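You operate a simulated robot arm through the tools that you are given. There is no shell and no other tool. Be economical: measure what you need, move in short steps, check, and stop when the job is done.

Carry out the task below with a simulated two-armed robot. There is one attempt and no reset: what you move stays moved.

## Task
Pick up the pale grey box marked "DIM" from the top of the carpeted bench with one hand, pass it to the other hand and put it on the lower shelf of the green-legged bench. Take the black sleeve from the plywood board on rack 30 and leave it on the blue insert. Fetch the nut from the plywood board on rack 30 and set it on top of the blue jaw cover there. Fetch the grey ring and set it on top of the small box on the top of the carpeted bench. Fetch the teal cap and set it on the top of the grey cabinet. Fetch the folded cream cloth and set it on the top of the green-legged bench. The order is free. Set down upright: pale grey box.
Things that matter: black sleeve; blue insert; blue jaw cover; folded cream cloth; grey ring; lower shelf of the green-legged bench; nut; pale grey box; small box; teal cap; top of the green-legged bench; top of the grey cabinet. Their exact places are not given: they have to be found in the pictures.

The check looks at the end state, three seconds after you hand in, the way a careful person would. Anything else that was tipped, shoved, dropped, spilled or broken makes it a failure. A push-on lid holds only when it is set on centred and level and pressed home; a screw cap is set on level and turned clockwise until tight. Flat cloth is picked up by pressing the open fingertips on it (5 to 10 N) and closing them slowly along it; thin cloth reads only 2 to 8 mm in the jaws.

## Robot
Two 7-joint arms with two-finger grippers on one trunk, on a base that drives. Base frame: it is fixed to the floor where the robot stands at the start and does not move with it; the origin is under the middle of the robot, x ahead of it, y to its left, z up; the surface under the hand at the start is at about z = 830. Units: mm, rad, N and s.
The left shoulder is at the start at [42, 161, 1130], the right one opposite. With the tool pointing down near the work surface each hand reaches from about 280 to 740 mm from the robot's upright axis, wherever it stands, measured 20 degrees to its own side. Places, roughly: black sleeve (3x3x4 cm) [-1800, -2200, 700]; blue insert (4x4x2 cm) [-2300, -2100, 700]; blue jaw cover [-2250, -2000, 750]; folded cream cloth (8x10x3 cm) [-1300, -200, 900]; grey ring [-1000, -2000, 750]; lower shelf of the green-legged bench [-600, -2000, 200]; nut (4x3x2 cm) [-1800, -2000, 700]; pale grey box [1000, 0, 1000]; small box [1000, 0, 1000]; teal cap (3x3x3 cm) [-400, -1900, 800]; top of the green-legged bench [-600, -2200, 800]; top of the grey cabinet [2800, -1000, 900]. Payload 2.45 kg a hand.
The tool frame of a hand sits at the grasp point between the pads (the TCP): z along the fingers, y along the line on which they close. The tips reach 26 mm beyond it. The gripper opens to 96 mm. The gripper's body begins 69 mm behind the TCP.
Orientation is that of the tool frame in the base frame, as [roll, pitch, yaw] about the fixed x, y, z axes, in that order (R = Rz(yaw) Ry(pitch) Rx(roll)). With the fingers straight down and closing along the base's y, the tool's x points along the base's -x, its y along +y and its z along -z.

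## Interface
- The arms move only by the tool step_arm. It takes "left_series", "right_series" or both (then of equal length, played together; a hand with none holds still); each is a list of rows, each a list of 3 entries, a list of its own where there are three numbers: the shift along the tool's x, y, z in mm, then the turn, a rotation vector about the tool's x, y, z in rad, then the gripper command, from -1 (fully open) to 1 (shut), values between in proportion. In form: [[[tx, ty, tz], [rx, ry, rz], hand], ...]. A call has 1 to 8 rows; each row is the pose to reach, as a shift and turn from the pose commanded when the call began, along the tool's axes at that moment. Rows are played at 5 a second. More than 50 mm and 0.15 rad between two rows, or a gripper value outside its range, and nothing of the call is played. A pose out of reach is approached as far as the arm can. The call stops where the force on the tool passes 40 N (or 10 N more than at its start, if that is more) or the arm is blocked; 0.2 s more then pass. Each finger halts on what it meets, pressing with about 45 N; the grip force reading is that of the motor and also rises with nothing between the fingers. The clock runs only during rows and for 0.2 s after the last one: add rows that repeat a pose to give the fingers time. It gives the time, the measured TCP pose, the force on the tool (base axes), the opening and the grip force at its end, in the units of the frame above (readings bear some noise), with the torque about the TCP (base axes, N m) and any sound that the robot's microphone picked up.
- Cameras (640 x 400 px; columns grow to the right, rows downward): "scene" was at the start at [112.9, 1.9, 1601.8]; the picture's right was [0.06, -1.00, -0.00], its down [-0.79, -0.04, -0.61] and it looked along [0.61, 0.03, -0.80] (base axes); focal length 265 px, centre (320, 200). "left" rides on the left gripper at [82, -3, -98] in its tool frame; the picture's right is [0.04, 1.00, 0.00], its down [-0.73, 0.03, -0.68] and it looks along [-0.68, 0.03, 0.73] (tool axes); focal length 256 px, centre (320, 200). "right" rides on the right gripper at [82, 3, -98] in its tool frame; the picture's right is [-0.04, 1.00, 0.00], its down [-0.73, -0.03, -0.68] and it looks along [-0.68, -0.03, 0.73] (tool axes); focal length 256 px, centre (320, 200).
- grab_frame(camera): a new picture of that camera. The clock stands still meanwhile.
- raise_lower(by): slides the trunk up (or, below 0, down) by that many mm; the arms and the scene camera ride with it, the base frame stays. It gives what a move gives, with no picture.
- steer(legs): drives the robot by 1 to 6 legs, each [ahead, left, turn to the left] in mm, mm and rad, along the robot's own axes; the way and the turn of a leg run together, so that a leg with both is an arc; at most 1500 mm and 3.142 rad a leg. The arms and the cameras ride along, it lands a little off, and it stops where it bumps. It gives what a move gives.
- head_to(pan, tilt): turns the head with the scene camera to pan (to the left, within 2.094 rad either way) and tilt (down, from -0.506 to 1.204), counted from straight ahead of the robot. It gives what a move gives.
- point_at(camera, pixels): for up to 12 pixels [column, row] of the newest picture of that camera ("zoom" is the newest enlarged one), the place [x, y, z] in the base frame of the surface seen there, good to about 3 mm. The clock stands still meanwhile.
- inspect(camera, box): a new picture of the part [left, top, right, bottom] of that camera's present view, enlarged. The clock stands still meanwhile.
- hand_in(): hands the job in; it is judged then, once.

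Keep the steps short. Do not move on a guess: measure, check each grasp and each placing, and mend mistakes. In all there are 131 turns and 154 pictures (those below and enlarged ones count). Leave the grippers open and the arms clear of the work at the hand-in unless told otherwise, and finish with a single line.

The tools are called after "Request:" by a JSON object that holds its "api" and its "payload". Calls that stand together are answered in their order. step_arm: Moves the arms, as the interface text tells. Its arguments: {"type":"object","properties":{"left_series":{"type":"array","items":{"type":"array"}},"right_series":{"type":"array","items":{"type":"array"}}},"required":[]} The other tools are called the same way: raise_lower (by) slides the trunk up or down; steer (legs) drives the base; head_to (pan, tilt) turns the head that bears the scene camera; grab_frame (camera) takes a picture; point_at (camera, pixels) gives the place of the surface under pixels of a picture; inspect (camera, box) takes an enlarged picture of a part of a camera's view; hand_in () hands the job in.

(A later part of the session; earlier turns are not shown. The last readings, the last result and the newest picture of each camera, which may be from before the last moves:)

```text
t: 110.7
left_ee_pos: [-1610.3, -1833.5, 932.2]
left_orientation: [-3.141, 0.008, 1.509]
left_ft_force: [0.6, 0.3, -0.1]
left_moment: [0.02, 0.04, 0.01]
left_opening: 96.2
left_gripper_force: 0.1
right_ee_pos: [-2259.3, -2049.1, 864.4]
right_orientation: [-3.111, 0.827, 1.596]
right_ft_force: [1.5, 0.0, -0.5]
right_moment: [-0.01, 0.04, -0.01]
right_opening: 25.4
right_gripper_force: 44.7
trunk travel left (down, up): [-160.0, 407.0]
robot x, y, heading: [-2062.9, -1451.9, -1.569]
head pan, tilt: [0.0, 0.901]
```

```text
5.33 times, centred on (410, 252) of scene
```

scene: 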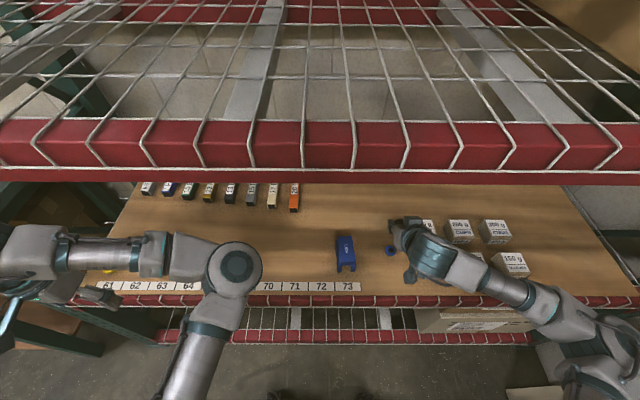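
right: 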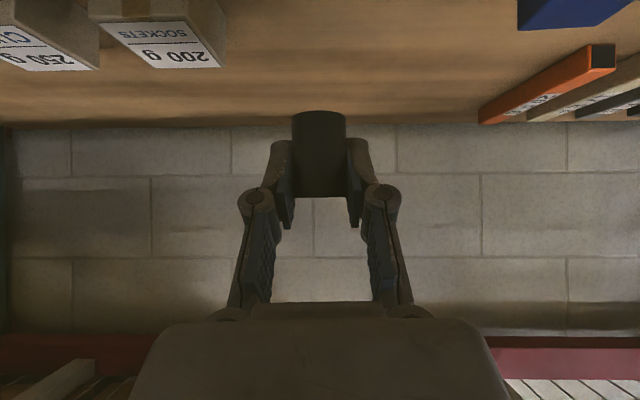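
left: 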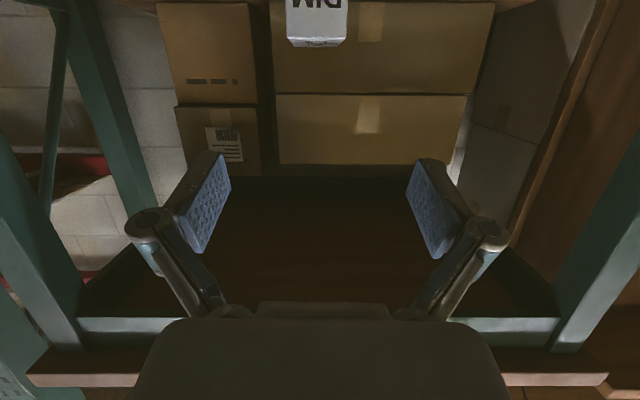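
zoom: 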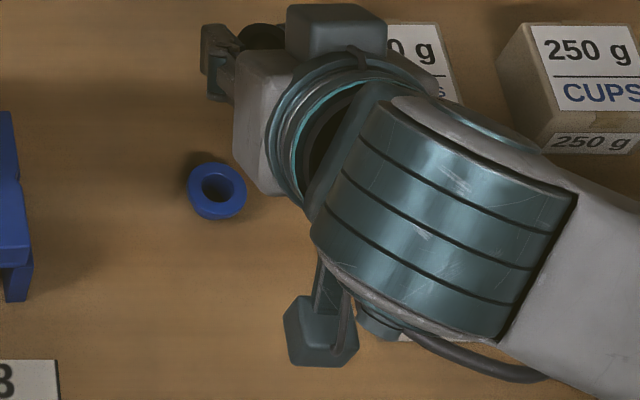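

Request:
{"api": "point_at", "payload": {"camera": "zoom", "pixels": [[191, 182], [243, 186], [218, 166], [216, 206], [200, 172], [237, 200], [200, 200], [237, 172], [258, 30], [450, 60]]}}

```text
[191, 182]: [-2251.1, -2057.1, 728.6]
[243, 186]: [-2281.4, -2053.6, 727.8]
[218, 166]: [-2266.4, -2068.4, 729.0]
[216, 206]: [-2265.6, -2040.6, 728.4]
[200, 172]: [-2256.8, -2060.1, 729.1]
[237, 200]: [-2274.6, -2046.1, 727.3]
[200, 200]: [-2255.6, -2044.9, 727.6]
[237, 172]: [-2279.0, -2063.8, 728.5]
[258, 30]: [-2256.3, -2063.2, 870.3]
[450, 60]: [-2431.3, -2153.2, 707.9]
```

Insert centre (-2266,-2055), top 728.5. The sleeve is ~4 mm ahead of the TCP. Shift 7 right, 2 ahead, and lower 93 mm.

Request:
{"api": "step_arm", "payload": {"right_series": [[[-1.3, -7, 1.5], [0, 0, 0], 1], [[20, -7, 21], [0, 0, 0], 1], [[44, -7, 42], [0, 0, 0], 1], [[67.3, -7, 64.3], [0, 0, 0], 1], [[67.3, -7, 64.3], [0, 0, 0], 1]]}}

Request:
{"api": "grab_frame", "payload": {"camera": "right"}}

Request:
{"api": "inspect", "payload": {"camera": "scene", "box": [370, 225, 430, 275]}}

```text
t: 111.9
left_ee_pos: [-1624.5, -1829.8, 940.6]
left_orientation: [3.125, 0.013, 1.51]
left_ft_force: [0.1, 0.9, 0.7]
left_moment: [0.05, -0.04, 0.03]
left_opening: 96.1
left_gripper_force: 0.0
right_ee_pos: [-2284.5, -2049.0, 772.1]
right_orientation: [-3.133, 0.832, 1.579]
right_ft_force: [-1.1, 0.4, -1.9]
right_moment: [-0.03, -0.06, 0.05]
right_opening: 25.3
right_gripper_force: 44.9
trunk travel left (down, up): [-160.0, 407.0]
robot x, y, heading: [-2061.9, -1452.5, -1.567]
head pan, tilt: [0.0, 0.901]
```

```text
99 pictures are left
```

right: 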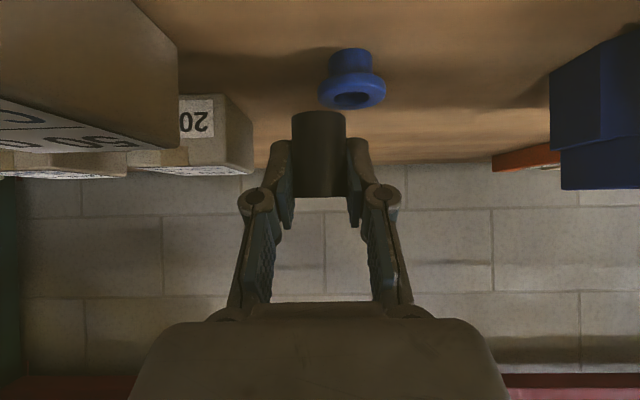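

```text
8.00 times, centred on (400, 250) of scene
```

zoom: 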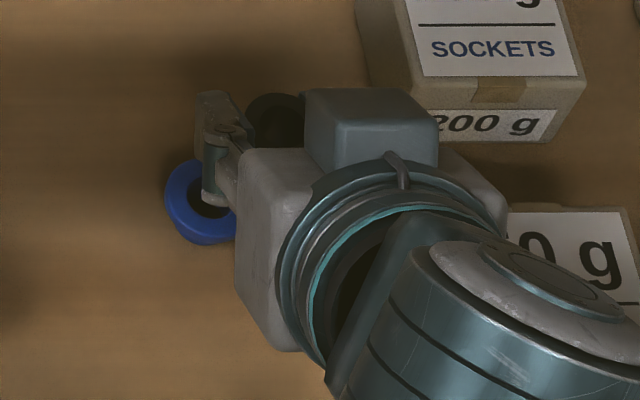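

Settling moved the hand to x -2284. Measure flange and sleeve in the hand view for alignment.

Request:
{"api": "point_at", "payload": {"camera": "right", "pixels": [[352, 107], [320, 90], [384, 88], [319, 114], [294, 118], [344, 118], [319, 150], [352, 78]]}}

```text
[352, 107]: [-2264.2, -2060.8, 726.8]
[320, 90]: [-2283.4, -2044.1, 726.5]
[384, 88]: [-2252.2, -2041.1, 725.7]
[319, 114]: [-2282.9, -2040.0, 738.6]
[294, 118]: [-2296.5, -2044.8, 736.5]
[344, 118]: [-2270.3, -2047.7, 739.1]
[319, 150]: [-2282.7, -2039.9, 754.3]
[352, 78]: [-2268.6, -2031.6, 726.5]
```

Request:
{"api": "point_at", "payload": {"camera": "zoom", "pixels": [[275, 97], [300, 110], [250, 118], [275, 140], [168, 190], [205, 160], [205, 238], [200, 243]]}}

Request:
{"api": "inspect", "payload": {"camera": "right", "box": [270, 30, 410, 140]}}

Request:
{"api": "point_at", "payload": {"camera": "zoom", "pixels": [[370, 350], [370, 285], [370, 240], [225, 240], [522, 240], [225, 390], [100, 385], [335, 385], [370, 60], [370, 200]]}}

```text
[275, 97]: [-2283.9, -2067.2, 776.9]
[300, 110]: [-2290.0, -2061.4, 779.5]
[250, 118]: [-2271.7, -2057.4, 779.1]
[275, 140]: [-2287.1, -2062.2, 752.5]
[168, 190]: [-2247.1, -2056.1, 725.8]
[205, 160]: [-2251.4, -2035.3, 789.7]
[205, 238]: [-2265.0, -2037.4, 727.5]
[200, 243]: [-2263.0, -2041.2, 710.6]
```

```text
3.64 times, centred on (340, 85) of right
```

zoom: 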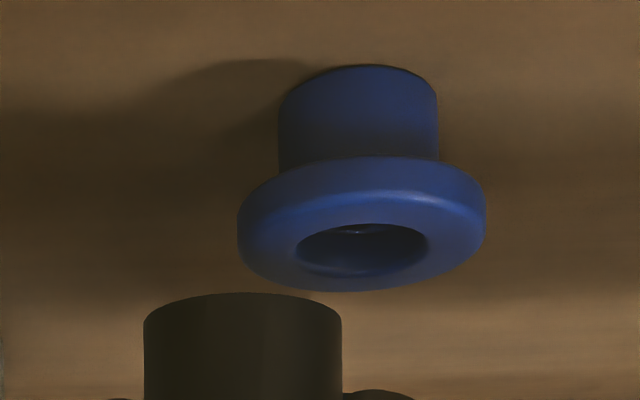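

```text
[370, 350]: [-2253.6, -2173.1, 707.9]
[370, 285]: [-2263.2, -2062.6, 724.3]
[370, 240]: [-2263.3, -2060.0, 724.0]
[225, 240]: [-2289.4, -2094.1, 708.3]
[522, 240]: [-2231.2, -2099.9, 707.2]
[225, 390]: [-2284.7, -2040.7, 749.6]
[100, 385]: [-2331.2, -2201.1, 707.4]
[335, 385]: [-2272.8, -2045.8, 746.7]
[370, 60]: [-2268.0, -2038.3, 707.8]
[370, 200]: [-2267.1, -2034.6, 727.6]
```

Shift 16.5 left and 2 back, then re-check.

Request:
{"api": "step_arm", "payload": {"right_series": [[[1.3, 16.5, -1.5], [0, 0, 0], 1], [[1.3, 16.5, -1.5], [0, 0, 0], 1], [[1.3, 16.5, -1.5], [0, 0, 0], 1]]}}

Request:
{"api": "inspect", "payload": {"camera": "right", "box": [250, 30, 390, 140]}}

Request:
{"api": "inspect", "payload": {"camera": "scene", "box": [370, 225, 430, 275]}}

```text
t: 112.7
left_ee_pos: [-1623.1, -1830.2, 940.4]
left_orientation: [3.127, 0.012, 1.511]
left_ft_force: [-1.0, -0.5, 0.4]
left_moment: [0.02, 0.01, 0.0]
left_opening: 96.0
left_gripper_force: 0.0
right_ee_pos: [-2267.5, -2047.6, 771.8]
right_orientation: [-3.131, 0.832, 1.583]
right_ft_force: [0.2, -0.4, -1.1]
right_moment: [0.0, -0.06, 0.05]
right_opening: 25.4
right_gripper_force: 44.9
trunk travel left (down, up): [-160.0, 407.0]
robot x, y, heading: [-2060.9, -1448.8, -1.574]
head pan, tilt: [0.0, 0.901]
```

```text
3.64 times, centred on (320, 85) of right
```

zoom: 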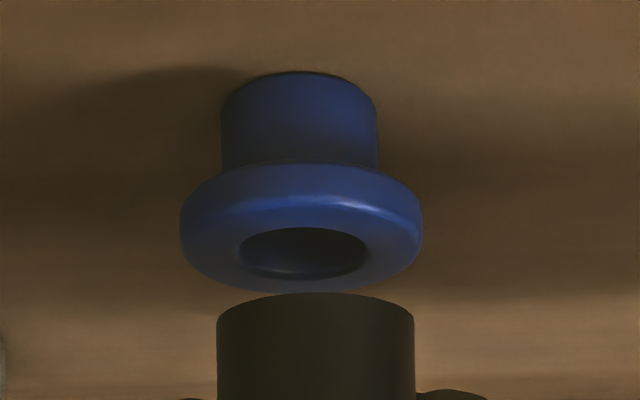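

```text
8.00 times, centred on (400, 250) of scene
```

zoom: 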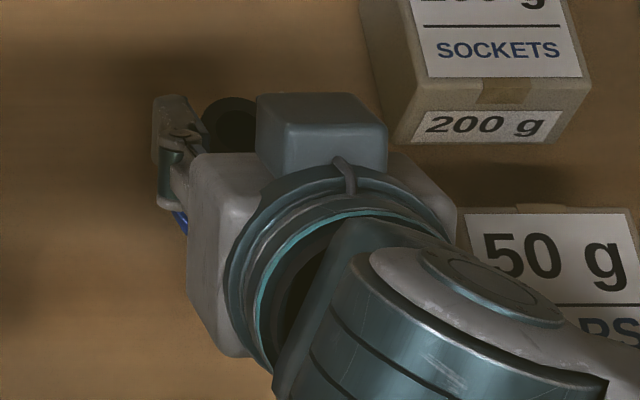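

Aligned within ~2 mm; shift 2 right and lower in small steps to contact.

Request:
{"api": "step_arm", "payload": {"right_series": [[[0, -2, 0], [0, 0, 0], 1], [[5.9, -2, 5.4], [0, 0, 0], 1], [[6.6, -2, 6], [0, 0, 0], 1], [[7.4, -2, 6.7], [0, 0, 0], 1], [[7.4, -2, 6.7], [0, 0, 0], 1]]}}

Request:
{"api": "inspect", "payload": {"camera": "right", "box": [250, 30, 390, 140]}}

```text
t: 113.9
left_ee_pos: [-1617.2, -1830.3, 938.2]
left_orientation: [3.132, 0.015, 1.508]
left_ft_force: [-0.2, 0.8, 0.7]
left_moment: [0.01, 0.0, 0.0]
left_opening: 95.9
left_gripper_force: 0.0
right_ee_pos: [-2262.0, -2045.4, 762.2]
right_orientation: [-3.123, 0.836, 1.587]
right_ft_force: [-1.1, -0.5, 3.9]
right_moment: [0.0, 0.06, 0.01]
right_opening: 25.1
right_gripper_force: 45.3
trunk travel left (down, up): [-160.0, 407.0]
robot x, y, heading: [-2064.5, -1451.9, -1.573]
head pan, tilt: [0.0, 0.901]
```

```text
3.64 times, centred on (320, 85) of right
```

zoom: 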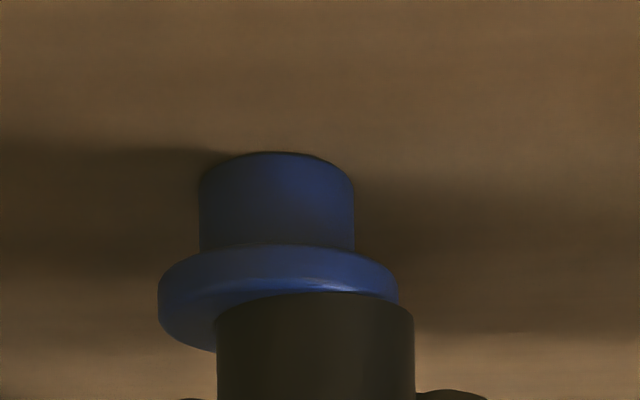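

The base settled a bit; the sleeve is 5 mm too far left. Lift 4, shift 5 right, re-check.

Request:
{"api": "step_arm", "payload": {"right_series": [[[-3, 0, -2.7], [0, 0, 0], 1], [[-3, -5, -2.7], [0, 0, 0], 1], [[-3, -5, -2.7], [0, 0, 0], 1], [[-3, -5, -2.7], [0, 0, 0], 1], [[-3, -5, -2.7], [0, 0, 0], 1]]}}

Request:
{"api": "inspect", "payload": {"camera": "right", "box": [250, 30, 390, 140]}}

```text
t: 115.1
left_ee_pos: [-1620.0, -1829.7, 939.6]
left_orientation: [3.132, 0.012, 1.509]
left_ft_force: [0.1, 0.6, -0.8]
left_moment: [0.0, 0.0, 0.04]
left_opening: 96.1
left_gripper_force: 0.1
right_ee_pos: [-2268.1, -2044.9, 766.6]
right_orientation: [-3.128, 0.833, 1.586]
right_ft_force: [-0.2, 0.1, -0.3]
right_moment: [-0.01, 0.01, 0.04]
right_opening: 25.5
right_gripper_force: 45.1
trunk travel left (down, up): [-160.0, 407.0]
robot x, y, heading: [-2064.3, -1451.8, -1.571]
head pan, tilt: [0.0, 0.901]
```

```text
3.64 times, centred on (320, 85) of right
```

zoom: 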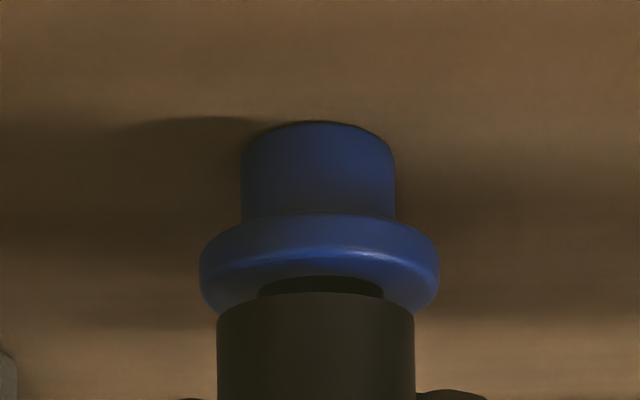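

Centred laterally. Forward 2, lower to contact and release slightly.

Request:
{"api": "step_arm", "payload": {"right_series": [[[-1.3, 0, 1.5], [0, 0, 0], 1], [[1, 0, 3.6], [0, 0, 0], 1], [[2.1, 0, 4.6], [0, 0, 0], 1], [[2.1, 0, 4.6], [0, 0, 0], 1]]}}

Request:
{"api": "inspect", "payload": {"camera": "right", "box": [250, 30, 390, 140]}}

```text
t: 116.1
left_ee_pos: [-1619.3, -1830.2, 938.3]
left_orientation: [3.129, 0.014, 1.51]
left_ft_force: [0.1, -0.3, 0.0]
left_moment: [0.02, -0.01, -0.05]
left_opening: 95.8
left_gripper_force: 0.1
right_ee_pos: [-2267.8, -2048.4, 763.1]
right_orientation: [-3.126, 0.833, 1.586]
right_ft_force: [-0.5, -0.2, 1.8]
right_moment: [0.0, 0.03, 0.01]
right_opening: 25.4
right_gripper_force: 45.1
trunk travel left (down, up): [-160.0, 407.0]
robot x, y, heading: [-2061.2, -1454.6, -1.568]
head pan, tilt: [0.0, 0.901]
```

```text
3.64 times, centred on (320, 85) of right
```

zoom: 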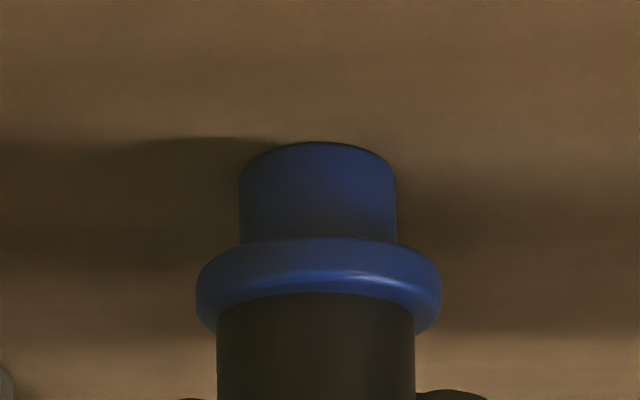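

Seated lightly. Lower 1 mm more, open a little.

Request:
{"api": "step_arm", "payload": {"right_series": [[[0.7, 0, 0.7], [0, 0, 0], 1], [[0.7, 0, 0.7], [0, 0, 0], 0.35], [[0.7, 0, 0.7], [0, 0, 0], 0.1], [[0.7, 0, 0.7], [0, 0, 0], 0.1], [[0.7, 0, -30], [0, 0, 0], 0.1], [[0.7, 0, -75], [0, 0, 0], 0.1], [[0.7, 0, -110], [0, 0, 0], 0.1]]}}

Request:
{"api": "grab_frame", "payload": {"camera": "right"}}

```text
t: 117.7
left_ee_pos: [-1619.4, -1830.0, 940.0]
left_orientation: [3.132, 0.015, 1.512]
left_ft_force: [0.0, 0.4, -0.2]
left_moment: [0.0, 0.0, 0.0]
left_opening: 95.9
left_gripper_force: 0.1
right_ee_pos: [-2264.4, -1967.1, 833.3]
right_orientation: [-3.125, 0.833, 1.585]
right_ft_force: [0.2, -0.4, -0.3]
right_moment: [0.01, 0.01, 0.03]
right_opening: 43.2
right_gripper_force: 0.1
trunk travel left (down, up): [-160.0, 407.0]
robot x, y, heading: [-2063.2, -1451.4, -1.569]
head pan, tilt: [0.0, 0.901]
```

```text
91 pictures are left
```

right: 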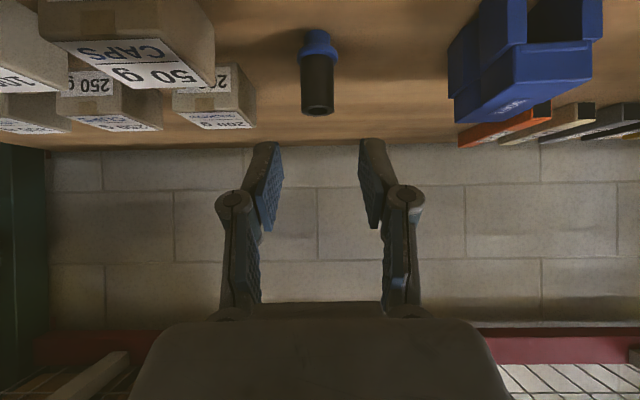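

Sleeve stands on the insert. Now strafe left ~495 mm to the nut and look with a pause for settling.

Request:
{"api": "steer", "payload": {"legs": [[0, 495, 0]]}}

Request:
{"api": "step_arm", "payload": {"right_series": [[[0, 0, 0], [0, 0, 0], -0.1], [[0, 0, 0], [0, 0, 0], -0.1], [[0, 0, 0], [0, 0, 0], -0.1]]}}

Request:
{"api": "inspect", "payload": {"camera": "scene", "box": [340, 230, 430, 290]}}

Request:
{"api": "grab_frame", "payload": {"camera": "right"}}

```text
t: 120.5
left_ee_pos: [-1150.2, -1823.1, 942.2]
left_orientation: [3.124, 0.013, 1.519]
left_ft_force: [0.0, 0.2, 0.2]
left_moment: [0.06, -0.08, 0.01]
left_opening: 96.3
left_gripper_force: 0.1
right_ee_pos: [-1793.5, -1967.7, 831.2]
right_orientation: [-3.141, 0.832, 1.584]
right_ft_force: [-1.0, 0.3, 0.2]
right_moment: [-0.04, -0.09, 0.07]
right_opening: 43.3
right_gripper_force: 0.0
trunk travel left (down, up): [-160.0, 407.0]
robot x, y, heading: [-1585.2, -1447.4, -1.56]
head pan, tilt: [0.0, 0.901]
```

```text
t: 121.3
left_ee_pos: [-1147.1, -1820.4, 942.6]
left_orientation: [3.127, 0.019, 1.516]
left_ft_force: [-1.1, -0.6, 0.7]
left_moment: [0.04, -0.06, 0.0]
left_opening: 96.0
left_gripper_force: 0.0
right_ee_pos: [-1793.0, -1962.4, 833.6]
right_orientation: [-3.131, 0.836, 1.587]
right_ft_force: [-0.6, 0.8, 0.4]
right_moment: [-0.04, -0.01, 0.06]
right_opening: 52.5
right_gripper_force: 0.0
trunk travel left (down, up): [-160.0, 407.0]
robot x, y, heading: [-1592.4, -1448.7, -1.557]
head pan, tilt: [0.0, 0.901]
```

```text
6.67 times, centred on (385, 260) of scene
```

zoom: 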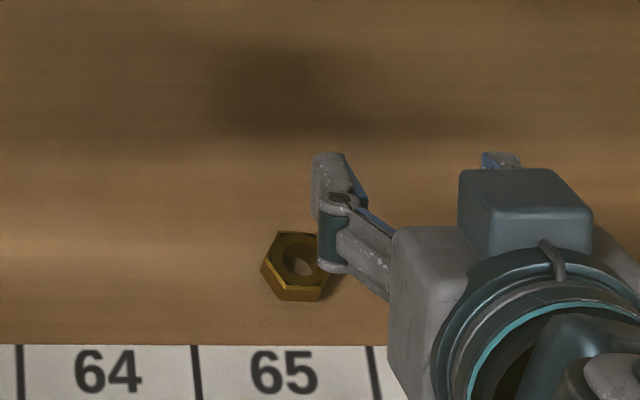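

```text
89 pictures are left
```

right: 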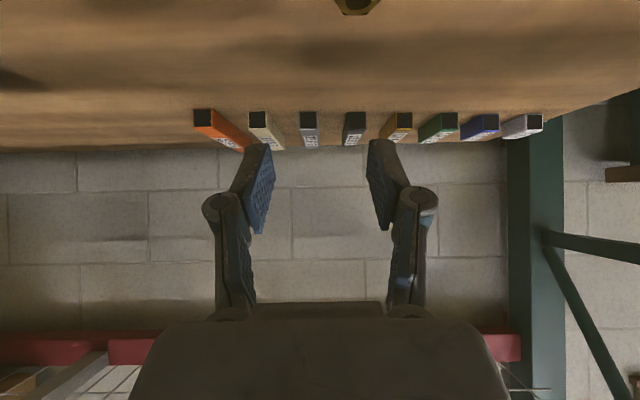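

Nut flats face front/back and ±30°; I'll turn the hand 30° left about the vertical to take flats. Measure nut centre.

Request:
{"api": "point_at", "payload": {"camera": "zoom", "pixels": [[268, 258], [285, 236], [284, 286], [318, 288], [300, 283], [305, 240], [300, 275], [298, 297], [245, 265]]}}

Request:
{"api": "step_arm", "payload": {"right_series": [[[0, 0, 0], [-0.096, 0, -0.088], -0.1], [[0, 0, 0], [-0.193, 0, -0.175], -0.1], [[0, 0, 0], [-0.29, 0, -0.263], -0.1], [[0, 0, 0], [-0.385, 0, -0.35], -0.1], [[0, 0, 0], [-0.385, 0, -0.35], -0.1]]}}

```text
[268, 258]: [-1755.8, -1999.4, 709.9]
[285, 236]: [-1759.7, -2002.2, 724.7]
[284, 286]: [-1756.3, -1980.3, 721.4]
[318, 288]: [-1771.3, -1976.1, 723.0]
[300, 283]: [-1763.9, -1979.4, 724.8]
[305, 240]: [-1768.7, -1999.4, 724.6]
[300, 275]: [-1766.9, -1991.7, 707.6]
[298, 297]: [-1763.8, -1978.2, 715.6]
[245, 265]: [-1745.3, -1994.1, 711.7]
```

```text
t: 122.5
left_ee_pos: [-1135.2, -1819.6, 938.0]
left_orientation: [3.138, 0.017, 1.519]
left_ft_force: [0.0, -1.0, -0.4]
left_moment: [-0.02, -0.02, -0.01]
left_opening: 95.8
left_gripper_force: 0.0
right_ee_pos: [-1780.2, -1962.9, 836.8]
right_orientation: [-3.118, 0.829, 2.12]
right_ft_force: [0.3, 0.1, -1.1]
right_moment: [-0.04, 0.05, 0.0]
right_opening: 52.7
right_gripper_force: 0.0
trunk travel left (down, up): [-160.0, 407.0]
robot x, y, heading: [-1581.9, -1450.5, -1.56]
head pan, tilt: [0.0, 0.901]
```

Nut centre ≈(-1767,-1990), top 724. Descend to z≈752 over it and check.

Request:
{"api": "step_arm", "payload": {"right_series": [[[17, -1, 24], [0, 0, 0], -0.1], [[33, -2, 48], [0, 0, 0], -0.1], [[49.4, -2.6, 71.8], [0, 0, 0], -0.1], [[49.4, -2.6, 71.8], [0, 0, 0], -0.1], [[49.4, -2.6, 71.8], [0, 0, 0], -0.1]]}}

Request:
{"api": "grab_frame", "payload": {"camera": "right"}}

```text
t: 123.8
left_ee_pos: [-1142.1, -1819.5, 941.0]
left_orientation: [3.129, 0.017, 1.518]
left_ft_force: [-0.3, -0.3, -1.0]
left_moment: [0.02, -0.02, 0.01]
left_opening: 95.8
left_gripper_force: 0.1
right_ee_pos: [-1778.0, -1982.2, 750.2]
right_orientation: [-3.123, 0.832, 2.114]
right_ft_force: [0.0, 0.3, 0.0]
right_moment: [0.0, 0.0, 0.02]
right_opening: 52.9
right_gripper_force: 0.0
trunk travel left (down, up): [-160.0, 407.0]
robot x, y, heading: [-1584.5, -1446.2, -1.561]
head pan, tilt: [0.0, 0.901]
```

```text
88 pictures are left
```

right: 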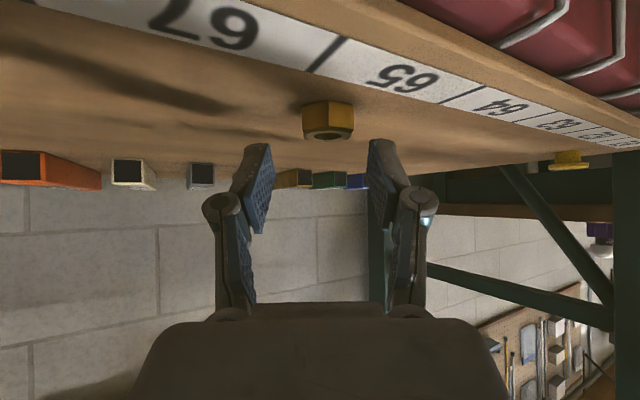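

Request:
{"api": "inspect", "payload": {"camera": "right", "box": [270, 80, 390, 160]}}

```text
5.00 times, centred on (330, 120) of right
```

zoom: 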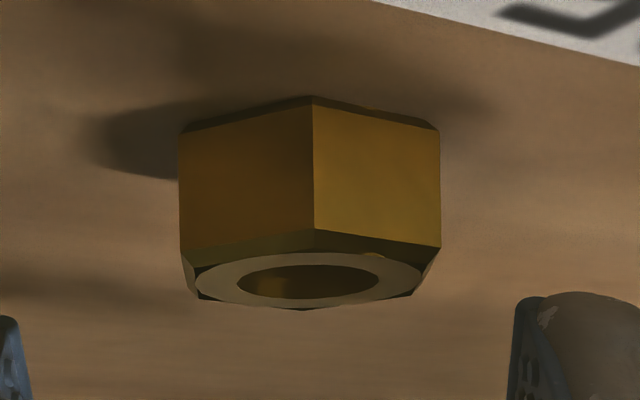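

Vertex faces the camera, so flats face the fingers. Shift 6 along tool y, down 13, close.

Request:
{"api": "step_arm", "payload": {"right_series": [[[0, 5.8, 0], [0, 0, 0], -0.1], [[5, 5.8, 4.5], [0, 0, 0], -0.1], [[9.6, 5.8, 8.8], [0, 0, 0], -0.1], [[9.6, 5.8, 8.8], [0, 0, 0], 0.3], [[9.6, 5.8, 8.8], [0, 0, 0], 1], [[9.6, 5.8, 8.8], [0, 0, 0], 1], [[9.6, 5.8, 8.8], [0, 0, 0], 1]]}}

Request:
{"api": "inspect", "payload": {"camera": "right", "box": [250, 60, 410, 220]}}

```text
t: 125.3
left_ee_pos: [-1140.7, -1819.1, 939.5]
left_orientation: [3.132, 0.017, 1.518]
left_ft_force: [-0.1, -0.4, 0.4]
left_moment: [0.0, 0.02, 0.0]
left_opening: 96.2
left_gripper_force: 0.0
right_ee_pos: [-1771.5, -1978.4, 738.3]
right_orientation: [-3.123, 0.829, 2.117]
right_ft_force: [-0.2, 0.0, 1.5]
right_moment: [0.04, -0.03, 0.03]
right_opening: 25.7
right_gripper_force: 44.6
trunk travel left (down, up): [-160.0, 407.0]
robot x, y, heading: [-1584.8, -1448.1, -1.563]
head pan, tilt: [0.0, 0.901]
```

```text
2.50 times, centred on (330, 140) of right
```

zoom: 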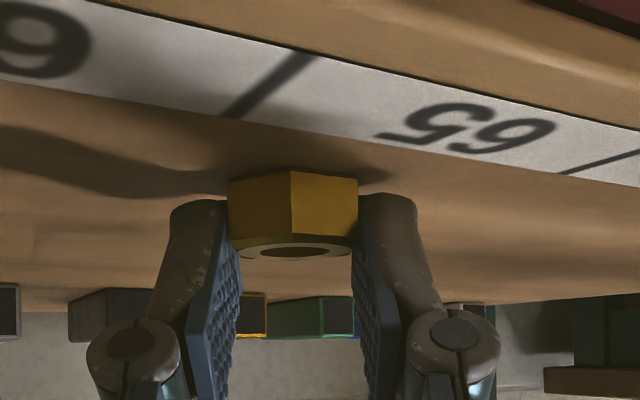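

Gripped. Lift 110 and strafe right 358.

Request:
{"api": "step_arm", "payload": {"right_series": [[[-10, 0, -9], [0, 0, 0], 1], [[-40, 0, -37], [0, 0, 0], 1], [[-70, 0, -64], [0, 0, 0], 1], [[-81, 0, -74], [0, 0, 0], 1], [[-81, 0, -74], [0, 0, 0], 1]]}}

Request:
{"api": "steer", "payload": {"legs": [[0, -352, 0]]}}

Request:
{"api": "step_arm", "payload": {"right_series": [[[0, 0, 0], [0, 0, 0], 1], [[0, 0, 0], [0, 0, 0], 1], [[0, 0, 0], [0, 0, 0], 1], [[0, 0, 0], [0, 0, 0], 1], [[0, 0, 0], [0, 0, 0], 1]]}}

Request:
{"api": "grab_frame", "payload": {"camera": "right"}}

Request:
{"api": "inspect", "payload": {"camera": "scene", "box": [350, 200, 450, 290]}}

```text
t: 126.5
left_ee_pos: [-1139.9, -1820.1, 940.3]
left_orientation: [3.131, 0.019, 1.519]
left_ft_force: [-0.7, -0.5, -0.7]
left_moment: [-0.02, -0.03, 0.0]
left_opening: 95.7
left_gripper_force: 0.0
right_ee_pos: [-1773.3, -1979.7, 847.6]
right_orientation: [-3.125, 0.829, 2.117]
right_ft_force: [-0.2, 0.9, -1.1]
right_moment: [0.0, 0.01, 0.02]
right_opening: 26.1
right_gripper_force: 44.8
trunk travel left (down, up): [-160.0, 407.0]
robot x, y, heading: [-1583.1, -1447.2, -1.556]
head pan, tilt: [0.0, 0.901]
```

```text
t: 128.9
left_ee_pos: [-1496.1, -1824.3, 939.3]
left_orientation: [3.135, 0.017, 1.517]
left_ft_force: [0.4, 0.6, -0.4]
left_moment: [-0.01, 0.0, 0.03]
left_opening: 96.1
left_gripper_force: 0.1
right_ee_pos: [-2130.0, -1983.1, 848.7]
right_orientation: [-3.121, 0.829, 2.118]
right_ft_force: [0.6, -0.1, -0.8]
right_moment: [-0.03, 0.0, -0.03]
right_opening: 25.9
right_gripper_force: 44.5
trunk travel left (down, up): [-160.0, 407.0]
robot x, y, heading: [-1944.3, -1451.0, -1.554]
head pan, tilt: [0.0, 0.901]
```

```text
t: 130.1
left_ee_pos: [-1502.0, -1819.4, 942.5]
left_orientation: [3.133, 0.02, 1.517]
left_ft_force: [1.1, 0.4, 0.4]
left_moment: [-0.01, 0.02, 0.0]
left_opening: 95.9
left_gripper_force: 0.1
right_ee_pos: [-2134.2, -1979.0, 848.6]
right_orientation: [-3.123, 0.834, 2.114]
right_ft_force: [-0.5, -0.2, -0.2]
right_moment: [-0.01, 0.01, -0.02]
right_opening: 25.8
right_gripper_force: 45.6
trunk travel left (down, up): [-160.0, 407.0]
robot x, y, heading: [-1944.4, -1451.0, -1.562]
head pan, tilt: [0.0, 0.901]
```

```text
85 pictures are left
```

right: 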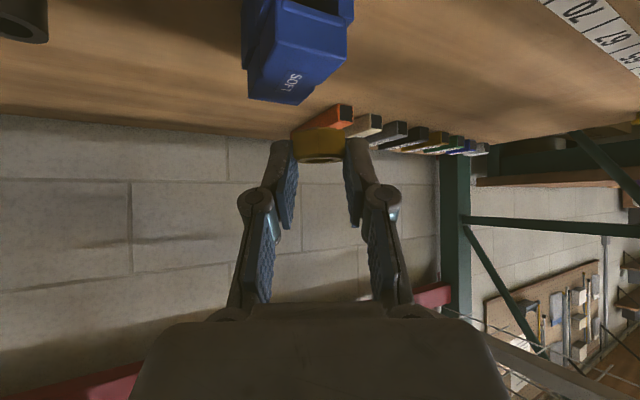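

```text
4.44 times, centred on (400, 245) of scene
```

zoom: 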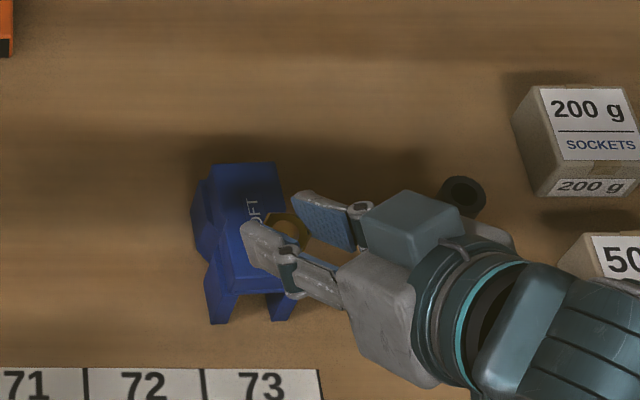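

Request:
{"api": "point_at", "payload": {"camera": "zoom", "pixels": [[215, 168], [272, 166], [232, 280], [240, 250], [283, 200], [212, 240], [225, 205], [286, 235], [255, 180]]}}

```text
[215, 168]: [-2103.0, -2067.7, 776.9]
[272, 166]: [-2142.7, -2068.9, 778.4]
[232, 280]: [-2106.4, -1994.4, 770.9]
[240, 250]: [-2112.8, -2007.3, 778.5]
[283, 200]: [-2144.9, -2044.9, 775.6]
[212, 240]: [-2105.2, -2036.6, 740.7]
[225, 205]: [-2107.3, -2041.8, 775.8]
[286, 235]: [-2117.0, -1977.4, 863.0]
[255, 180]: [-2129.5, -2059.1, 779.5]
```

Cover top centre (-2124,-2031), z 778; nut currently over (-2130,-1991). Move across, then down 33.

Request:
{"api": "step_arm", "payload": {"right_series": [[[-12.5, -7.7, 14], [0, 0, 0], 1], [[-25.1, -15.5, 27.7], [0, 0, 0], 1], [[-13, -15.5, 39], [0, 0, 0], 1], [[-0.6, -15.5, 49.9], [0, 0, 0], 1], [[-0.6, -15.5, 49.9], [0, 0, 0], 1], [[-0.6, -15.5, 49.9], [0, 0, 0], 1]]}}

Request:
{"api": "inspect", "payload": {"camera": "scene", "box": [370, 220, 430, 275]}}

Request:
{"api": "grab_frame", "payload": {"camera": "right"}}

```text
t: 131.5
left_ee_pos: [-1498.6, -1819.9, 941.3]
left_orientation: [3.131, 0.02, 1.52]
left_ft_force: [-0.1, -0.8, 0.2]
left_moment: [0.0, 0.02, -0.04]
left_opening: 96.0
left_gripper_force: 0.1
right_ee_pos: [-2125.6, -2019.1, 815.4]
right_orientation: [-3.124, 0.832, 2.119]
right_ft_force: [0.0, -0.3, -0.9]
right_moment: [-0.03, 0.0, -0.01]
right_opening: 25.7
right_gripper_force: 45.1
trunk travel left (down, up): [-160.0, 407.0]
robot x, y, heading: [-1945.6, -1448.4, -1.565]
head pan, tilt: [0.0, 0.901]
```

```text
7.27 times, centred on (400, 248) of scene
```

zoom: 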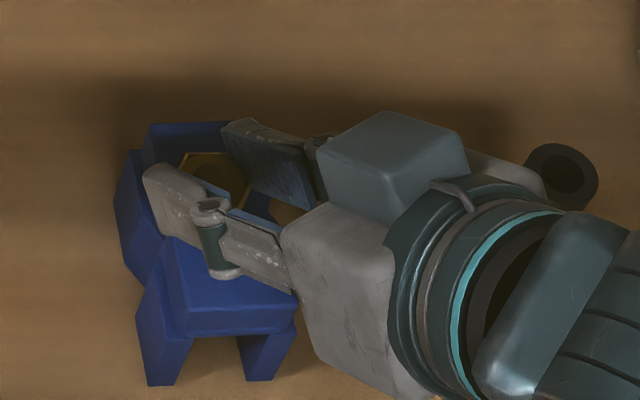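

```text
82 pictures are left
```

right: 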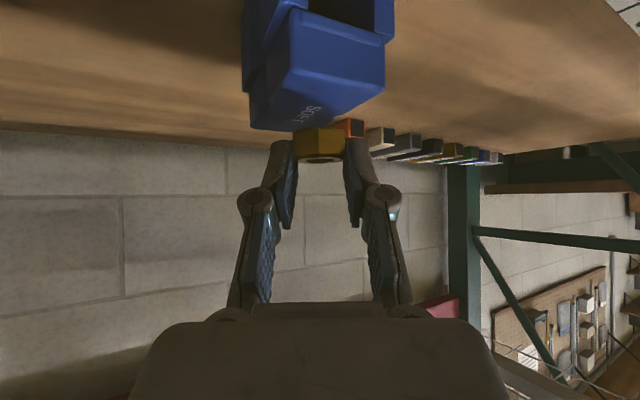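

Nut over the cover centre. Lower 7 and on to contact.

Request:
{"api": "step_arm", "payload": {"right_series": [[[4.4, 0, 4], [0, 0, 0], 1], [[5.5, 0, 5], [0, 0, 0], 1], [[6.3, 0, 5.7], [0, 0, 0], 1], [[7, 0, 6.4], [0, 0, 0], 1], [[7, 0, 6.4], [0, 0, 0], 1]]}}

Request:
{"api": "inspect", "payload": {"camera": "right", "box": [230, 60, 400, 200]}}

```text
t: 132.7
left_ee_pos: [-1498.7, -1820.4, 942.0]
left_orientation: [3.132, 0.021, 1.517]
left_ft_force: [0.3, 0.2, 1.0]
left_moment: [-0.02, -0.01, -0.01]
left_opening: 96.0
left_gripper_force: 0.0
right_ee_pos: [-2127.3, -2020.6, 806.6]
right_orientation: [-3.122, 0.833, 2.117]
right_ft_force: [0.2, 0.4, -1.3]
right_moment: [-0.02, -0.01, -0.02]
right_opening: 25.9
right_gripper_force: 44.9
trunk travel left (down, up): [-160.0, 407.0]
robot x, y, heading: [-1945.0, -1453.3, -1.561]
head pan, tilt: [0.0, 0.901]
```

```text
2.86 times, centred on (315, 130) of right
```

zoom: 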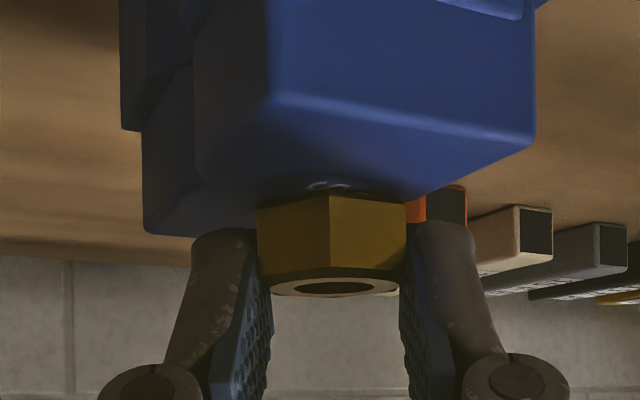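

Lower a bit more until force rises.

Request:
{"api": "step_arm", "payload": {"right_series": [[[0.8, 0, 0.7], [0, 0, 0], 1], [[1.5, 0, 1.4], [0, 0, 0], 1], [[1.5, 0, 1.4], [0, 0, 0], 1]]}}

```text
t: 133.5
left_ee_pos: [-1499.1, -1819.0, 940.7]
left_orientation: [3.131, 0.019, 1.518]
left_ft_force: [0.1, 0.1, 0.9]
left_moment: [0.01, 0.02, 0.0]
left_opening: 96.0
left_gripper_force: 0.1
right_ee_pos: [-2127.4, -2020.2, 805.3]
right_orientation: [-3.122, 0.833, 2.117]
right_ft_force: [0.0, 0.1, 0.6]
right_moment: [0.03, -0.04, 0.0]
right_opening: 25.7
right_gripper_force: 45.1
trunk travel left (down, up): [-160.0, 407.0]
robot x, y, heading: [-1945.2, -1452.2, -1.558]
head pan, tilt: [0.0, 0.901]
```

Touching. One more mm, open gently, retreat up and back.

Request:
{"api": "step_arm", "payload": {"right_series": [[[0.7, 0, 0.7], [0, 0, 0], 1], [[0.7, 0, 0.7], [0, 0, 0], 0.4], [[0.7, 0, 0.7], [0, 0, 0], 0.1], [[0.7, 0, 0.7], [0, 0, 0], 0], [[0, 0, -25], [0, 0, 0], 0], [[0, 0, -65], [0, 0, 0], 0], [[0, 0, -110], [0, 0, 0], 0], [[0, 0, -110], [0, 0, 0], 0]]}}

Request:
{"api": "grab_frame", "payload": {"camera": "right"}}

Request:
{"api": "inspect", "payload": {"camera": "scene", "box": [350, 200, 450, 290]}}

```text
t: 135.3
left_ee_pos: [-1499.2, -1820.0, 941.4]
left_orientation: [3.133, 0.021, 1.515]
left_ft_force: [-1.2, -0.9, 0.0]
left_moment: [0.01, -0.03, 0.03]
left_opening: 96.1
left_gripper_force: 0.1
right_ee_pos: [-2166.8, -1946.4, 878.0]
right_orientation: [-3.123, 0.832, 2.114]
right_ft_force: [-0.3, -0.4, -0.6]
right_moment: [0.01, 0.02, 0.03]
right_opening: 48.1
right_gripper_force: 0.0
trunk travel left (down, up): [-160.0, 407.0]
robot x, y, heading: [-1946.0, -1451.2, -1.561]
head pan, tilt: [0.0, 0.901]
```

```text
80 pictures are left
```

right: 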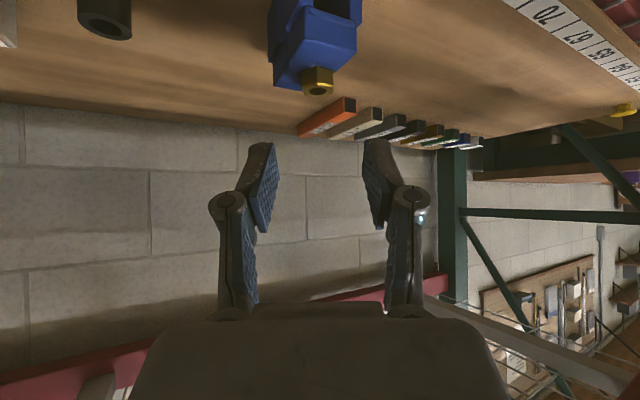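

```text
4.44 times, centred on (400, 245) of scene
```

zoom: 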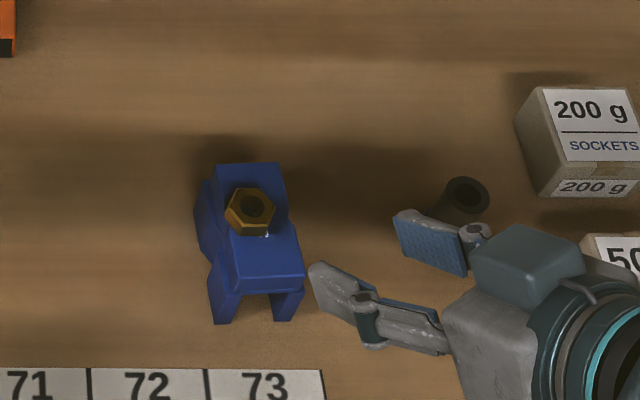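

Nut sits on the cover; sleeve still upright on the insert. Next: the cloth. Back out, strafe left, and bring the right hand to point down again.

Request:
{"api": "steer", "payload": {"legs": [[-400, 0, 0], [0, 550, 0]]}}

Request:
{"api": "step_arm", "payload": {"right_series": [[[0, 0, 0], [0.102, 0, 0.092], -0.5], [[0, 0, 0], [0.204, 0, 0.185], -1], [[0, 0, 0], [0.306, 0, 0.278], -1], [[0, 0, 0], [0.407, 0, 0.37], -1]]}}

Request:
{"api": "step_arm", "payload": {"right_series": [[[0, 0, -20], [0, 0.138, 0], -1], [[0, 0, -40], [0, 0.277, 0], -1], [[0, 0, -60], [0, 0.415, 0], -1], [[0, 0, -80], [0, 0.553, 0], -1], [[0, 0, -100], [0, 0.692, 0], -1], [[0, 0, -120], [0, 0.83, 0], -1], [[0, 0, -120], [0, 0.83, 0], -1]]}}

Request:
{"api": "steer", "payload": {"legs": [[0, 0, 3.13]]}}

Request:
{"api": "grab_frame", "payload": {"camera": "scene"}}

```text
t: 140.5
left_ee_pos: [-953.2, -1393.8, 941.4]
left_orientation: [3.131, 0.021, 1.536]
left_ft_force: [0.7, -1.0, 0.2]
left_moment: [0.03, -0.01, 0.02]
left_opening: 96.2
left_gripper_force: 0.1
right_ee_pos: [-1616.9, -1534.2, 878.3]
right_orientation: [-3.124, 0.834, 2.134]
right_ft_force: [0.5, 0.2, -0.6]
right_moment: [-0.01, -0.03, 0.0]
right_opening: 47.8
right_gripper_force: 0.0
trunk travel left (down, up): [-160.0, 407.0]
robot x, y, heading: [-1402.8, -1036.1, -1.541]
head pan, tilt: [0.0, 0.901]
```

```text
t: 141.5
left_ee_pos: [-949.0, -1391.1, 942.5]
left_orientation: [3.136, 0.025, 1.537]
left_ft_force: [0.1, -0.6, 0.0]
left_moment: [0.0, -0.04, 0.01]
left_opening: 96.2
left_gripper_force: 0.0
right_ee_pos: [-1613.7, -1531.2, 880.1]
right_orientation: [-3.123, 0.843, 1.584]
right_ft_force: [0.0, 0.2, -0.3]
right_moment: [-0.01, 0.02, -0.02]
right_opening: 96.0
right_gripper_force: 0.0
trunk travel left (down, up): [-160.0, 407.0]
robot x, y, heading: [-1403.7, -1034.5, -1.54]
head pan, tilt: [0.0, 0.901]
```

```text
t: 143.1
left_ee_pos: [-950.8, -1390.7, 942.1]
left_orientation: [3.134, 0.024, 1.536]
left_ft_force: [-0.7, -0.1, 0.5]
left_moment: [0.0, 0.03, -0.02]
left_opening: 95.9
left_gripper_force: 0.1
right_ee_pos: [-1614.0, -1439.7, 961.9]
right_orientation: [-3.129, 0.013, 1.571]
right_ft_force: [0.2, -0.3, 0.6]
right_moment: [0.01, 0.0, 0.03]
right_opening: 96.3
right_gripper_force: 0.1
trunk travel left (down, up): [-160.0, 407.0]
robot x, y, heading: [-1406.6, -1033.2, -1.539]
head pan, tilt: [0.0, 0.901]
```

```text
t: 150.8
left_ee_pos: [-1851.0, -671.1, 942.3]
left_orientation: [3.133, 0.026, -1.624]
left_ft_force: [0.4, -0.3, 0.1]
left_moment: [-0.01, -0.02, 0.01]
left_opening: 95.8
left_gripper_force: 0.0
right_ee_pos: [-1188.4, -633.3, 962.1]
right_orientation: [-3.129, 0.014, -1.59]
right_ft_force: [0.2, -0.5, -1.1]
right_moment: [-0.03, -0.03, 0.03]
right_opening: 96.0
right_gripper_force: 0.0
trunk travel left (down, up): [-160.0, 407.0]
robot x, y, heading: [-1404.9, -1037.9, 1.585]
head pan, tilt: [0.0, 0.901]
```

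```text
78 pictures are left
```

scene: 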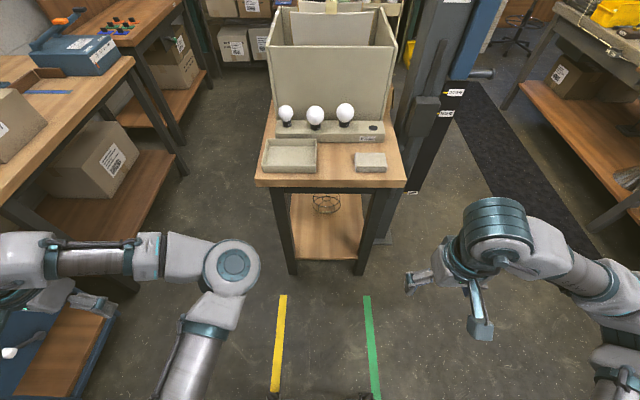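

Cloth at (370,162). Measure it.

Request:
{"api": "inspect", "payload": {"camera": "scene", "box": [330, 130, 430, 200]}}

Request:
{"api": "point_at", "payload": {"camera": "zoom", "pixels": [[158, 143], [362, 145], [155, 218], [375, 220], [265, 185], [160, 255], [370, 268], [300, 320], [60, 260], [450, 330], [265, 130], [480, 160]]}}

```text
5.71 times, centred on (380, 165) of scene
```

zoom: 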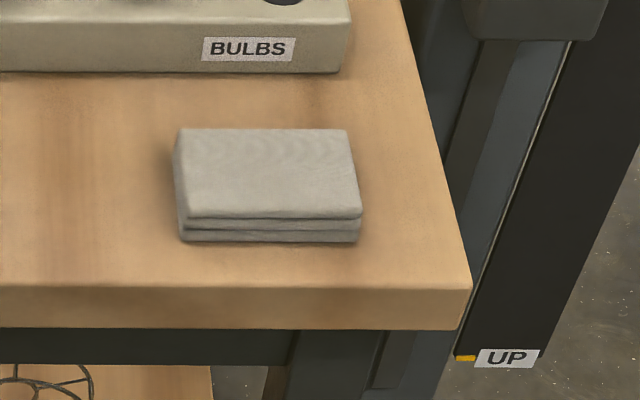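

```text
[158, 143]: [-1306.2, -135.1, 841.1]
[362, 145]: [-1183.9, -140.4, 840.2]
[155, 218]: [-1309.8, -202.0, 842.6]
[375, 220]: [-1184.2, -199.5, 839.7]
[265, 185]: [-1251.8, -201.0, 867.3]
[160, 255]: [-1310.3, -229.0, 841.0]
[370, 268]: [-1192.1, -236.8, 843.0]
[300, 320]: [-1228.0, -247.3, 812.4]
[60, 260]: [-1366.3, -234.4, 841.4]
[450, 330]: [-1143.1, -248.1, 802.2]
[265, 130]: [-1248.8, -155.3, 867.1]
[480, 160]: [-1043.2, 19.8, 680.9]
```

Cloth: x -1301…-1197, y ≈-222…-150, z 842–868. I'll raise the trunk, drive up, and turn the right hand so it closes front-to-back.

Request:
{"api": "raise_lower", "payload": {"by": 150}}

Request:
{"api": "steer", "payload": {"legs": [[0, 0, -0.014], [250, -35, 0]]}}

Request:
{"api": "step_arm", "payload": {"right_series": [[[-5, 2, 0], [0, 0, 0.149], -1], [[-25, 5, 0], [0, 0, 0.298], -1], [[-55, 10, 0], [0, 0, 0.447], -1], [[-85, 20, 0], [0, 0, 0.596], -1], [[-115, 30, 0], [0, 0, 0.745], -1], [[-145, 50, 0], [0, 0, 0.894], -1], [[-170, 70, 0], [0, 0, 1.043], -1], [[-195, 90, 0], [0, 0, 1.192], -1]]}}

Request:
{"api": "step_arm", "payload": {"right_series": [[[0, 0, 0], [0, 0, 0.149], -1], [[0, 0, 0], [0, 0, 0.298], -1], [[0, 0, 0], [0, 0, 0.379], -1], [[0, 0, 0], [0, 0, 0.379], -1]]}}

Request:
{"api": "grab_frame", "payload": {"camera": "scene"}}

Request:
{"api": "grab_frame", "payload": {"camera": "right"}}

```text
t: 152.6
left_ee_pos: [-1851.3, -674.1, 1094.4]
left_orientation: [3.132, 0.027, -1.623]
left_ft_force: [-0.2, 0.6, -0.1]
left_moment: [0.0, -0.03, -0.02]
left_opening: 95.8
left_gripper_force: 0.0
right_ee_pos: [-1186.5, -635.7, 1113.0]
right_orientation: [-3.13, 0.016, -1.589]
right_ft_force: [0.1, 0.6, 0.6]
right_moment: [0.03, 0.0, 0.0]
right_opening: 96.2
right_gripper_force: 0.0
trunk travel left (down, up): [-310.0, 257.0]
robot x, y, heading: [-1404.4, -1033.4, 1.58]
head pan, tilt: [0.0, 0.901]
```

```text
t: 154.7
left_ee_pos: [-1812.7, -419.1, 1094.7]
left_orientation: [3.133, 0.03, -1.636]
left_ft_force: [0.6, 0.4, 0.5]
left_moment: [-0.02, -0.03, -0.01]
left_opening: 96.0
left_gripper_force: 0.1
right_ee_pos: [-1147.5, -390.0, 1114.2]
right_orientation: [-3.129, 0.019, -1.601]
right_ft_force: [0.1, 0.0, 0.3]
right_moment: [0.02, -0.01, 0.0]
right_opening: 95.9
right_gripper_force: 0.0
trunk travel left (down, up): [-310.0, 257.0]
robot x, y, heading: [-1370.1, -783.8, 1.567]
head pan, tilt: [0.0, 0.901]
```

```text
t: 156.5
left_ee_pos: [-1814.4, -421.4, 1093.8]
left_orientation: [3.134, 0.03, -1.635]
left_ft_force: [-0.2, 0.8, -0.3]
left_moment: [0.01, -0.02, -0.01]
left_opening: 96.3
left_gripper_force: 0.0
right_ee_pos: [-1234.0, -189.8, 1117.8]
right_orientation: [3.129, 0.021, -2.796]
right_ft_force: [0.4, 0.5, -0.2]
right_moment: [-0.02, -0.03, 0.05]
right_opening: 95.9
right_gripper_force: 0.1
trunk travel left (down, up): [-310.0, 257.0]
robot x, y, heading: [-1372.2, -780.8, 1.572]
head pan, tilt: [0.0, 0.901]
```

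```text
t: 157.5
left_ee_pos: [-1812.4, -421.4, 1095.7]
left_orientation: [3.134, 0.035, -1.635]
left_ft_force: [0.1, 0.5, -0.8]
left_moment: [-0.01, 0.0, -0.01]
left_opening: 96.1
left_gripper_force: 0.0
right_ee_pos: [-1231.3, -193.5, 1119.6]
right_orientation: [3.121, 0.013, 3.11]
right_ft_force: [0.9, 0.3, -0.3]
right_moment: [0.0, 0.04, -0.03]
right_opening: 95.9
right_gripper_force: 0.1
trunk travel left (down, up): [-310.0, 257.0]
robot x, y, heading: [-1368.9, -787.5, 1.569]
head pan, tilt: [0.0, 0.901]
```

```text
76 pictures are left
```

scene: 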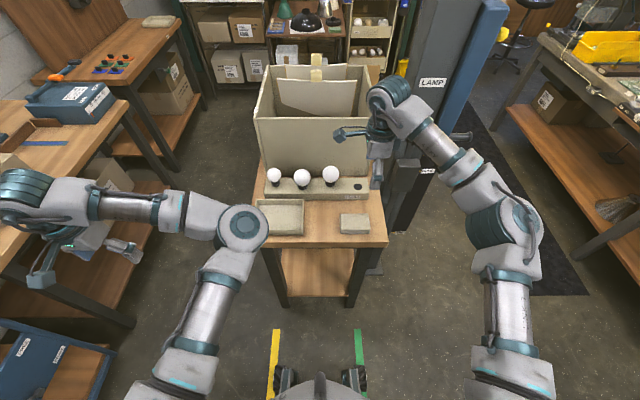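

```text
75 pictures are left
```

right: 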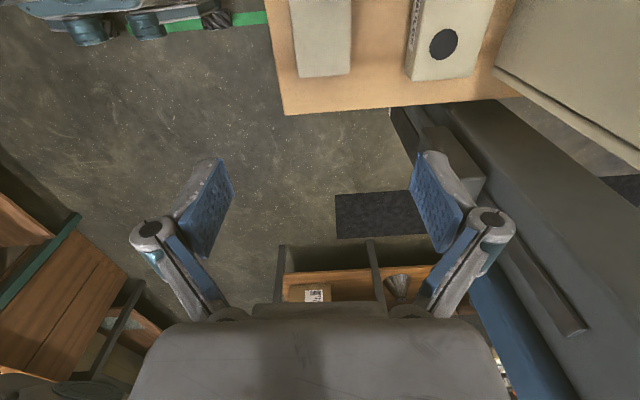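

Measure cloth edges and the bulb holder behind it.

Request:
{"api": "point_at", "payload": {"camera": "right", "pixels": [[296, 60], [349, 60], [322, 60], [406, 60], [320, 74], [293, 20], [352, 20], [440, 20]]}}

Request:
{"api": "point_at", "payload": {"camera": "scene", "pixels": [[330, 172], [330, 182], [358, 187], [343, 216], [366, 216], [368, 232], [342, 232], [302, 176]]}}

```text
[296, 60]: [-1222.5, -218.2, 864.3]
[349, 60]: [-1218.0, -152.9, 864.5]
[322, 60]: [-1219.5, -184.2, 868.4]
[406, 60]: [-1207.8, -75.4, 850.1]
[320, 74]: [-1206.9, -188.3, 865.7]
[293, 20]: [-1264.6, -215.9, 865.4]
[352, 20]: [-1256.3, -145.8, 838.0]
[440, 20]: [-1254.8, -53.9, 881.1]
```

```text
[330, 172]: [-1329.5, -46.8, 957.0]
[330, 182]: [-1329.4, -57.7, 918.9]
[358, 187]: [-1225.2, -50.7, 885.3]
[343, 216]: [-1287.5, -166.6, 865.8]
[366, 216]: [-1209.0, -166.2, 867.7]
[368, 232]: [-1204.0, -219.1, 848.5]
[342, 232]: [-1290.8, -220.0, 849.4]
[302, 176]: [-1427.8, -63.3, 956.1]
```

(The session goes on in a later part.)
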